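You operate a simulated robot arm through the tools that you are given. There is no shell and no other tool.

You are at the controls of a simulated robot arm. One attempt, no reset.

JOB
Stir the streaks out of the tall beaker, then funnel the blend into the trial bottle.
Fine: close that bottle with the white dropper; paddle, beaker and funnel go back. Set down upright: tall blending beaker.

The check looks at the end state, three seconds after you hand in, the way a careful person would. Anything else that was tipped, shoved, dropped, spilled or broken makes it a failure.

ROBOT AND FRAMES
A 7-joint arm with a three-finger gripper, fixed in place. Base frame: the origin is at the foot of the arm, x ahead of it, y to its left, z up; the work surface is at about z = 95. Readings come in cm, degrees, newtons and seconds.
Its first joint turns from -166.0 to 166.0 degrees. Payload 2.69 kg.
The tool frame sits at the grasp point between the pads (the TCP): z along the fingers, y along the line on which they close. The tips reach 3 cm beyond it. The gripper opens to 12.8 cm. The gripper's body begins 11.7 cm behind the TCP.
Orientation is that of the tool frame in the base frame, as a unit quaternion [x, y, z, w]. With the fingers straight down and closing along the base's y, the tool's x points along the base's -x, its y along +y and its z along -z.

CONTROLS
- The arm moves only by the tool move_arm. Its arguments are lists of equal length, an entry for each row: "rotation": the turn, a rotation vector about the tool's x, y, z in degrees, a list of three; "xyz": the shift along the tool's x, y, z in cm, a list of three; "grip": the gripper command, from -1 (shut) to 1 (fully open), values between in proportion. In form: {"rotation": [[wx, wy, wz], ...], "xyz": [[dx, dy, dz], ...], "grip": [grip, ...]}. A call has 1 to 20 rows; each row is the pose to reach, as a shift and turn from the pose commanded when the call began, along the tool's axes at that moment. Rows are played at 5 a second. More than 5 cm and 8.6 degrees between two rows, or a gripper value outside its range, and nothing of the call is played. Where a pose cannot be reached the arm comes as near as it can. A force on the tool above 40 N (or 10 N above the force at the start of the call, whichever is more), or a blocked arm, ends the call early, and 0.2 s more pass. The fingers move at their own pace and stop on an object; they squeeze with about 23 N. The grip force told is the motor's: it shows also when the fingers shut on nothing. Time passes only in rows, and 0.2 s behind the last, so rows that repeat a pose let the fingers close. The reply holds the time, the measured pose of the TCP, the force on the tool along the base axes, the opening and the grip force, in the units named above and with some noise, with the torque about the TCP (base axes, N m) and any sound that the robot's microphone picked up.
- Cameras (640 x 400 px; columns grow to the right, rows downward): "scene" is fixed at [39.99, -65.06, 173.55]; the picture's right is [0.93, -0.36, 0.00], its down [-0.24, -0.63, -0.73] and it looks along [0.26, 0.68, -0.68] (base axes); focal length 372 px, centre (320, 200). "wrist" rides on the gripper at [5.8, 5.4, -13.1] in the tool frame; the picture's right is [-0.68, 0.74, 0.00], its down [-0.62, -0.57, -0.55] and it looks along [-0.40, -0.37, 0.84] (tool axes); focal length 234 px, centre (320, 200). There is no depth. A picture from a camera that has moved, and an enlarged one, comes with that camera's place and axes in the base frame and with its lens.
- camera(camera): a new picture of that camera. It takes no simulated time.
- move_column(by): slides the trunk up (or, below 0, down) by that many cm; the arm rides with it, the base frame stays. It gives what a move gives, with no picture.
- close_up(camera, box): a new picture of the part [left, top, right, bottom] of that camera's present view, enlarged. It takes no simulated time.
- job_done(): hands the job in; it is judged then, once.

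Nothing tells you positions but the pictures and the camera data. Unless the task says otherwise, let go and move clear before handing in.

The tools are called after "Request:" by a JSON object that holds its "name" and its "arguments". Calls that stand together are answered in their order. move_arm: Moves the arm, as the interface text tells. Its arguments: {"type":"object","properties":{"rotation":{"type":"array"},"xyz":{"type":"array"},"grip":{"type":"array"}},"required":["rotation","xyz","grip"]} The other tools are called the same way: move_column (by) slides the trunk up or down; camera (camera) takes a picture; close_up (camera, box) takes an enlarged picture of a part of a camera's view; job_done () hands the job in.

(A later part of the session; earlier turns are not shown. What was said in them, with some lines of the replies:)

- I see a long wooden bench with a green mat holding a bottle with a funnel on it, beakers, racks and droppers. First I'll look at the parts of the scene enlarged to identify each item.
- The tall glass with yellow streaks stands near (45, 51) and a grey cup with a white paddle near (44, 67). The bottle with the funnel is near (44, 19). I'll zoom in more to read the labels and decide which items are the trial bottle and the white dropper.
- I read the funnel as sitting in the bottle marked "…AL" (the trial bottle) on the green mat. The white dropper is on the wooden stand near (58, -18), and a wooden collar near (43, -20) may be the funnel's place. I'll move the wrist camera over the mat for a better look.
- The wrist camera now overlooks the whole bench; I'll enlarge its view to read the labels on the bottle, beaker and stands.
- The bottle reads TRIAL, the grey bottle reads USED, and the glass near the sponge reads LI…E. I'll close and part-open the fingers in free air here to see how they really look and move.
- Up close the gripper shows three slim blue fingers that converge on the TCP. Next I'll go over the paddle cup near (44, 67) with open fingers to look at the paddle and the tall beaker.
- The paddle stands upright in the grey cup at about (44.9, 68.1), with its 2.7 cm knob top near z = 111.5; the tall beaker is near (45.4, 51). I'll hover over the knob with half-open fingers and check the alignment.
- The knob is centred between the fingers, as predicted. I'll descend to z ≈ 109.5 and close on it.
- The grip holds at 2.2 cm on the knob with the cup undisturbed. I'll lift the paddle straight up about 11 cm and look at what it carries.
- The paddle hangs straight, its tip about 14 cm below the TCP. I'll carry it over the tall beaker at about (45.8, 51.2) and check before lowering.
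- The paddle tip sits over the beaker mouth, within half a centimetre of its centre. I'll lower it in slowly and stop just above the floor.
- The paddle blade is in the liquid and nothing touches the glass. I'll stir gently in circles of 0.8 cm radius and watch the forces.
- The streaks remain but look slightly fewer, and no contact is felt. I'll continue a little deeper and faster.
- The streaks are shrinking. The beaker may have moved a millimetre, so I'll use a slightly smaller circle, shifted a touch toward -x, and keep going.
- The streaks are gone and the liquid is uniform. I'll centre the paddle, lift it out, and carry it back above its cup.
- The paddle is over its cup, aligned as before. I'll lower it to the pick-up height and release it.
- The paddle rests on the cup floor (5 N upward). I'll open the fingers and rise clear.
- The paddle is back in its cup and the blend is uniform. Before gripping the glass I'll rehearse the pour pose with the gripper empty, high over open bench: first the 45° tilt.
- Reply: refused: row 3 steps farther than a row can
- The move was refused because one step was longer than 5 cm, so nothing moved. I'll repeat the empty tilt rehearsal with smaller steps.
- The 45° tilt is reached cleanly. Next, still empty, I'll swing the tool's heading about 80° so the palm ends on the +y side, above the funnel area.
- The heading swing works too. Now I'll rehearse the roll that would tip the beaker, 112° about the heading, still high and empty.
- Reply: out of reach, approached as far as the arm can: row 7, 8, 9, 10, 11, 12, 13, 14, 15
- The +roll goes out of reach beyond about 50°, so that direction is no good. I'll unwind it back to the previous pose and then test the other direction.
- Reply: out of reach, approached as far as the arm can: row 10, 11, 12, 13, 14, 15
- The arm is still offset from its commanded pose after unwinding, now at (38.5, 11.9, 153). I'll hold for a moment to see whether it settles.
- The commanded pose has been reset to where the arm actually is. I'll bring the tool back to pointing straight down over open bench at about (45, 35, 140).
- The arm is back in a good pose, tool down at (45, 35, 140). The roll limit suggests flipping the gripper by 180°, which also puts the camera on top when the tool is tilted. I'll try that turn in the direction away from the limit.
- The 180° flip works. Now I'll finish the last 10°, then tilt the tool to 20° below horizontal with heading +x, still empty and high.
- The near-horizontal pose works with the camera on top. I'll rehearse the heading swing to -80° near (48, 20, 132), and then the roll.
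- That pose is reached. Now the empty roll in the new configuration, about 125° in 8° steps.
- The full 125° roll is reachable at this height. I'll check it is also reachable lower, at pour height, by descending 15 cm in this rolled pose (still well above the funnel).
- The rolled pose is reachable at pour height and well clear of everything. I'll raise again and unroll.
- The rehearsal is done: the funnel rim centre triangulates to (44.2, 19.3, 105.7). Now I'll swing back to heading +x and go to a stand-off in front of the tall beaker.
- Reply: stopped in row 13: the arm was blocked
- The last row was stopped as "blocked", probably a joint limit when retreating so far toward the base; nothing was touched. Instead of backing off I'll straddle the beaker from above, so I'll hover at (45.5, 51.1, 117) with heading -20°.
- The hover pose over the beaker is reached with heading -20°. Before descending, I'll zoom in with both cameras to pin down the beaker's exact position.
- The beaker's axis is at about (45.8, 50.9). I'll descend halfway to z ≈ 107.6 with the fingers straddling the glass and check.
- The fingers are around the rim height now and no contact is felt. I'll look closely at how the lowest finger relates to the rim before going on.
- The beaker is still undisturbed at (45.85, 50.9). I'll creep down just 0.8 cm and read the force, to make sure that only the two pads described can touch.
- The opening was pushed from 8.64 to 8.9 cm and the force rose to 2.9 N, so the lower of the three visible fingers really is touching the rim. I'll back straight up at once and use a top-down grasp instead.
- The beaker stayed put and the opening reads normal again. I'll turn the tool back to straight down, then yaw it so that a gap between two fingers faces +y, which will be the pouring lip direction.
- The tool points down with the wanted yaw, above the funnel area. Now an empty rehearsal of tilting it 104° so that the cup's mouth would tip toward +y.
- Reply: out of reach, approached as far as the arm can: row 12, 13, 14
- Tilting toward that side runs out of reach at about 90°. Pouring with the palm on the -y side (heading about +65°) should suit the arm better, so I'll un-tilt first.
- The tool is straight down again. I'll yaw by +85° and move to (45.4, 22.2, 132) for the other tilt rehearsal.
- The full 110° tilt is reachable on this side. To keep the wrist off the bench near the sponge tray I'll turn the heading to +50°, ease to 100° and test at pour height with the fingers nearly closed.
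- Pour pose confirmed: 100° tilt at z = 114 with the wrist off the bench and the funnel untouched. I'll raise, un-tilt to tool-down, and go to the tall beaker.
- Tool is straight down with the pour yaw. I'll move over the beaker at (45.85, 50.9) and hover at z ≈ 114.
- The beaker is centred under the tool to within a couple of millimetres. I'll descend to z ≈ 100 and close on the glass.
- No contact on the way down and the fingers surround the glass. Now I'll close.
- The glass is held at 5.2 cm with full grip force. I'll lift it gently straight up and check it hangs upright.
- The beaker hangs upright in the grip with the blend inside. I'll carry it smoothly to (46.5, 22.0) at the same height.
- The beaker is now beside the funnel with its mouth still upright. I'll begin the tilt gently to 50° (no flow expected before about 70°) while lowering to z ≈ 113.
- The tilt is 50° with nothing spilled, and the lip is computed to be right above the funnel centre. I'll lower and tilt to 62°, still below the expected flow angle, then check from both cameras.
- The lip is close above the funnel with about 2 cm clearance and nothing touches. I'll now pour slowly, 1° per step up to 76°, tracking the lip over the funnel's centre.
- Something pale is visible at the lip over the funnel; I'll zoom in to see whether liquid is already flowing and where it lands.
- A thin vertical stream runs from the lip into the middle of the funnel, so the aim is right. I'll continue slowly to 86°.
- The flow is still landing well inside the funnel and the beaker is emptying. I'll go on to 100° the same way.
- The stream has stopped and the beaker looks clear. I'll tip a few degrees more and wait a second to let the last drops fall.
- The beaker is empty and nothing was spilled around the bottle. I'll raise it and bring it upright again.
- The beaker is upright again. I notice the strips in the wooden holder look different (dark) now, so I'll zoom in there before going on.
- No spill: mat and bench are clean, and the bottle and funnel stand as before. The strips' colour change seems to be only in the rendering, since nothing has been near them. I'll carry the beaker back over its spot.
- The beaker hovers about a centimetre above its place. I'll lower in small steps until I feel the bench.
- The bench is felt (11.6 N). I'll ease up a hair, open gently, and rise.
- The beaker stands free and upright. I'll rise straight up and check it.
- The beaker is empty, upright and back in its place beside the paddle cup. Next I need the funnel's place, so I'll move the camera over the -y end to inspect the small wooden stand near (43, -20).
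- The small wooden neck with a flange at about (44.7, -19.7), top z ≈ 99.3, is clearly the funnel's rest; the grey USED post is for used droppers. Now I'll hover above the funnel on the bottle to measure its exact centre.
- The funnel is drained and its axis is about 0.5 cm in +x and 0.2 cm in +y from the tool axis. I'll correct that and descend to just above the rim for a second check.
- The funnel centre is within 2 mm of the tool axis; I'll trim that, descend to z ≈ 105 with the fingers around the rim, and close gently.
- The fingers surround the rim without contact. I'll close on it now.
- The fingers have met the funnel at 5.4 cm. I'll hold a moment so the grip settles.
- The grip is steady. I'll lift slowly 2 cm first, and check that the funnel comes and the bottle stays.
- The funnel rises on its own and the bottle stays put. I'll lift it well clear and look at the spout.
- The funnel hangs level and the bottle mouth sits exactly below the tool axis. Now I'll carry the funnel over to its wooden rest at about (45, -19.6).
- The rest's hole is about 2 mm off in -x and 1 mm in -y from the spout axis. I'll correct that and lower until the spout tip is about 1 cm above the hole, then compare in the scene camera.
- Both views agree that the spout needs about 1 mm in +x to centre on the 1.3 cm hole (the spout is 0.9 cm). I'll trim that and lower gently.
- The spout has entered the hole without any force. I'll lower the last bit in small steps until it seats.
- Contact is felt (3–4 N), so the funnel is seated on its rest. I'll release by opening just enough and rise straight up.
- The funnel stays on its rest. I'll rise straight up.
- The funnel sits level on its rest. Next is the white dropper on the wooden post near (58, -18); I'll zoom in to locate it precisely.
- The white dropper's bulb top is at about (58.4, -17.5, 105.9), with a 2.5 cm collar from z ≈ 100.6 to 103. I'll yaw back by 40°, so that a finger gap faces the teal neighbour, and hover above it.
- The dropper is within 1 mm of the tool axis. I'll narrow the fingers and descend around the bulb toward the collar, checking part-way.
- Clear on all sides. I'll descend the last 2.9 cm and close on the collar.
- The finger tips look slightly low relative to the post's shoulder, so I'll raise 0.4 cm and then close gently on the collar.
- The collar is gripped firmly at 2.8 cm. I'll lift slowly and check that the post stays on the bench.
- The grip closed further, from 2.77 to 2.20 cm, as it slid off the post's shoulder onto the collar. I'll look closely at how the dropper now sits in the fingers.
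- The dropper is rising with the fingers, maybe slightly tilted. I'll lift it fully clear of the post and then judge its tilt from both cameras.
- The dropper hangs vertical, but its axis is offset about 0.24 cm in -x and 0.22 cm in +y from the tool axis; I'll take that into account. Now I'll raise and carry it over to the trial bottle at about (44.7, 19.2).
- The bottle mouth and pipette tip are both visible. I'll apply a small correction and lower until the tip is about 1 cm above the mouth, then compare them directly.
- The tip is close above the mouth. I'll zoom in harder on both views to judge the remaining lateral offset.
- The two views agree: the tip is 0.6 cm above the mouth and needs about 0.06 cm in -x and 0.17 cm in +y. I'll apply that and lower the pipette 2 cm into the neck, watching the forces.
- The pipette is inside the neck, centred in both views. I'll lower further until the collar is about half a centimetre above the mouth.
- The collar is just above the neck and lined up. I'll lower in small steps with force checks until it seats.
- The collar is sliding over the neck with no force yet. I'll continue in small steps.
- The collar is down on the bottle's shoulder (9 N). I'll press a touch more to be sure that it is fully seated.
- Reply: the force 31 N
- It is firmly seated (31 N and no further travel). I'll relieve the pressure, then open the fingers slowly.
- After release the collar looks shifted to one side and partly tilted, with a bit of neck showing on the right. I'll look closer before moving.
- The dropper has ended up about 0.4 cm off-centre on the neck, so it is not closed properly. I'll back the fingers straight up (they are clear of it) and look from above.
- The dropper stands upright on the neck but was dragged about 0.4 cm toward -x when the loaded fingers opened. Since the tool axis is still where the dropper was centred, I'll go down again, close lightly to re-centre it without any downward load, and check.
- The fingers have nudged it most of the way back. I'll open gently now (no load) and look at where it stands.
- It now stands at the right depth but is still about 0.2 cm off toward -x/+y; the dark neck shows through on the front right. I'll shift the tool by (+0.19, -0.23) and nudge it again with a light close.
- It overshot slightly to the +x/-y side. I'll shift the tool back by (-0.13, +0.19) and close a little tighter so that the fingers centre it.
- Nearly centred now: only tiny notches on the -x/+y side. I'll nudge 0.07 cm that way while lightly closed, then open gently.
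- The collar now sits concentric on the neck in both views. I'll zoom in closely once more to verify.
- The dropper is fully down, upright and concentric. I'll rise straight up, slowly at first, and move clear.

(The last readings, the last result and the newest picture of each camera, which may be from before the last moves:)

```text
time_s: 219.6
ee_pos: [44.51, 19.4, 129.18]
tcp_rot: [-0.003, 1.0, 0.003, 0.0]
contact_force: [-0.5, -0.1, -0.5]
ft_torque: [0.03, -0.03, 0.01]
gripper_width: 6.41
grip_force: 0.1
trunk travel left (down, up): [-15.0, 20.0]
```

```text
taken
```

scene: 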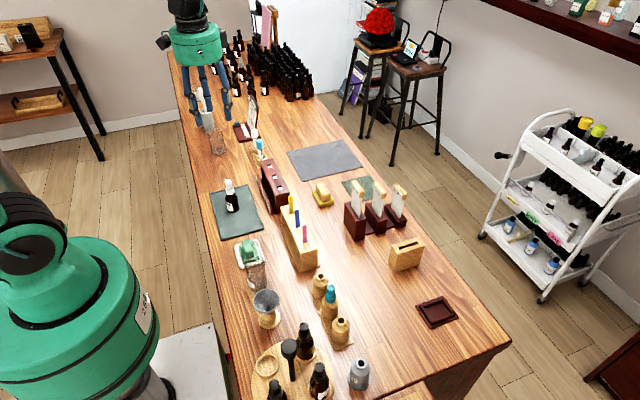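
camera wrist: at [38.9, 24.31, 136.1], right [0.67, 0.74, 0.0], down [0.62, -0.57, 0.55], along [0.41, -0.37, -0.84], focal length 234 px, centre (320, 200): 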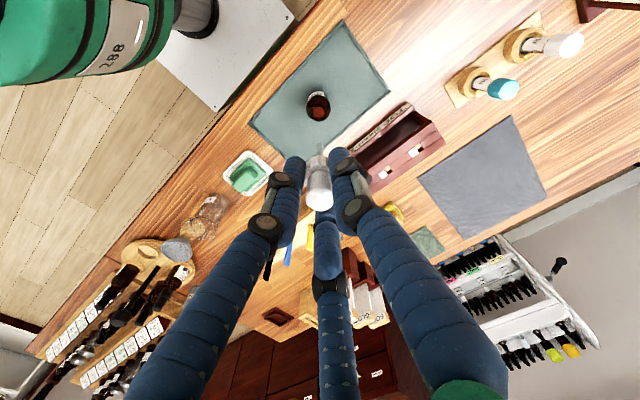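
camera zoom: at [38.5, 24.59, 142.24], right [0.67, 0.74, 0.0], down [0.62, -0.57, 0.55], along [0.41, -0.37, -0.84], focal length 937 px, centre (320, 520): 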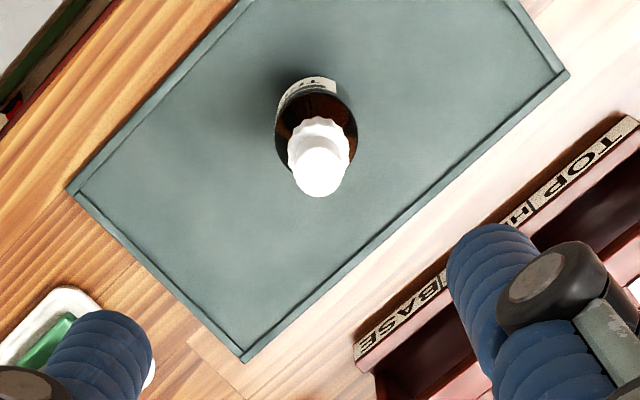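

Bottle, funnel, posts and strips all look right (the strip colours are back, so that was only rendering). A last check of the paddle, beaker and neighbours before handing in.

Request:
{"name": "close_up", "arguments": {"camera": "scene", "box": [180, 80, 280, 170]}}

Request:
{"name": "close_up", "arguments": {"camera": "scene", "box": [200, 170, 350, 300]}}

Request:
{"name": "close_up", "arguments": {"camera": "scene", "box": [230, 260, 390, 400]}}

```text
4.44 times, centred on (230, 125) of scene
camera zoom: at [39.99, -65.06, 173.55], right [0.93, -0.36, 0.0], down [-0.24, -0.63, -0.73], along [0.26, 0.68, -0.68], focal length 1651 px, centre (720, 533)
```

zoom: 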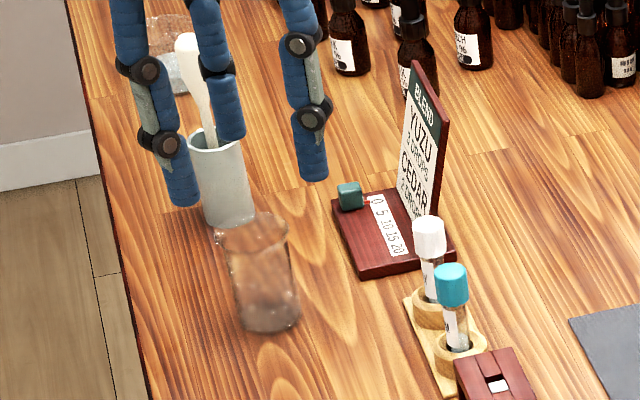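

```text
3.08 times, centred on (275, 235) of scene
camera zoom: at [39.99, -65.06, 173.55], right [0.93, -0.36, 0.0], down [-0.24, -0.63, -0.73], along [0.26, 0.68, -0.68], focal length 1143 px, centre (458, 92)
```

zoom: 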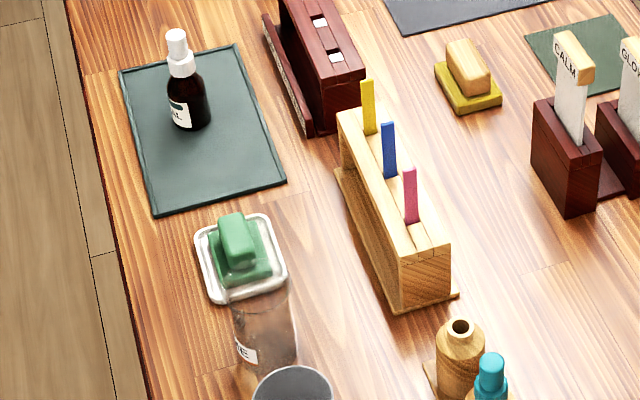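

```text
2.86 times, centred on (310, 330) of scene
camera zoom: at [39.99, -65.06, 173.55], right [0.93, -0.36, 0.0], down [-0.24, -0.63, -0.73], along [0.26, 0.68, -0.68], focal length 1061 px, centre (349, -171)
```

zoom: 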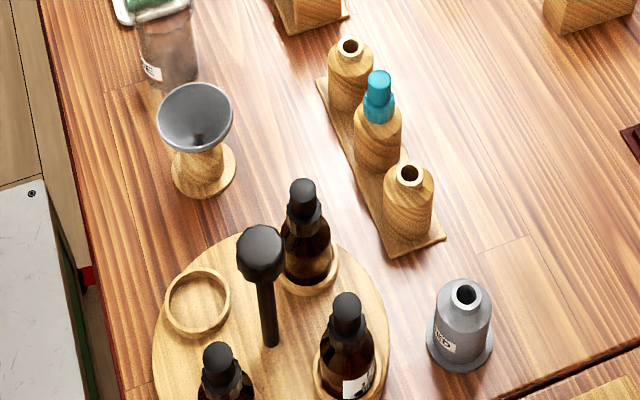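

The blend is stirred and in the trial bottle, and the white dropper sits square on its neck. The paddle is in its cup, the tall beaker is empty and upright in its place, and the funnel is on its rest. The arm is empty and clear of everything, so I'm handing in the job.

Request:
{"name": "job_done", "arguments": {}}

```text
The job is handed in.
```

I stirred the streaks out of the tall beaker, poured the blend through the funnel into the trial bottle, and closed the bottle with the white dropper. I've handed the job in and don't have the verdict yet.

- **Blend:** the streaks were gone after stirring. I saw no spill during the pour or afterwards.
- **Dropper:** it slid about 0.4 cm off-centre when I first let go. I nudged it back with light closes, and it now sits upright and centred on the neck in both camera views.
- **Beaker:** it is empty and upright, about 0.4 cm from where it started.
- **Paddle:** it is back in its grey cup.
- **Funnel:** it started in the trial bottle, so its home wasn't shown. I put it on the small wooden rest at the other end of the bench, which looked made for it.

At one point a gripper finger lightly touched the beaker's rim (about 3 N). I backed off at once, and the beaker did not move or spill. In the final pictures, nothing else on the bench looks moved.
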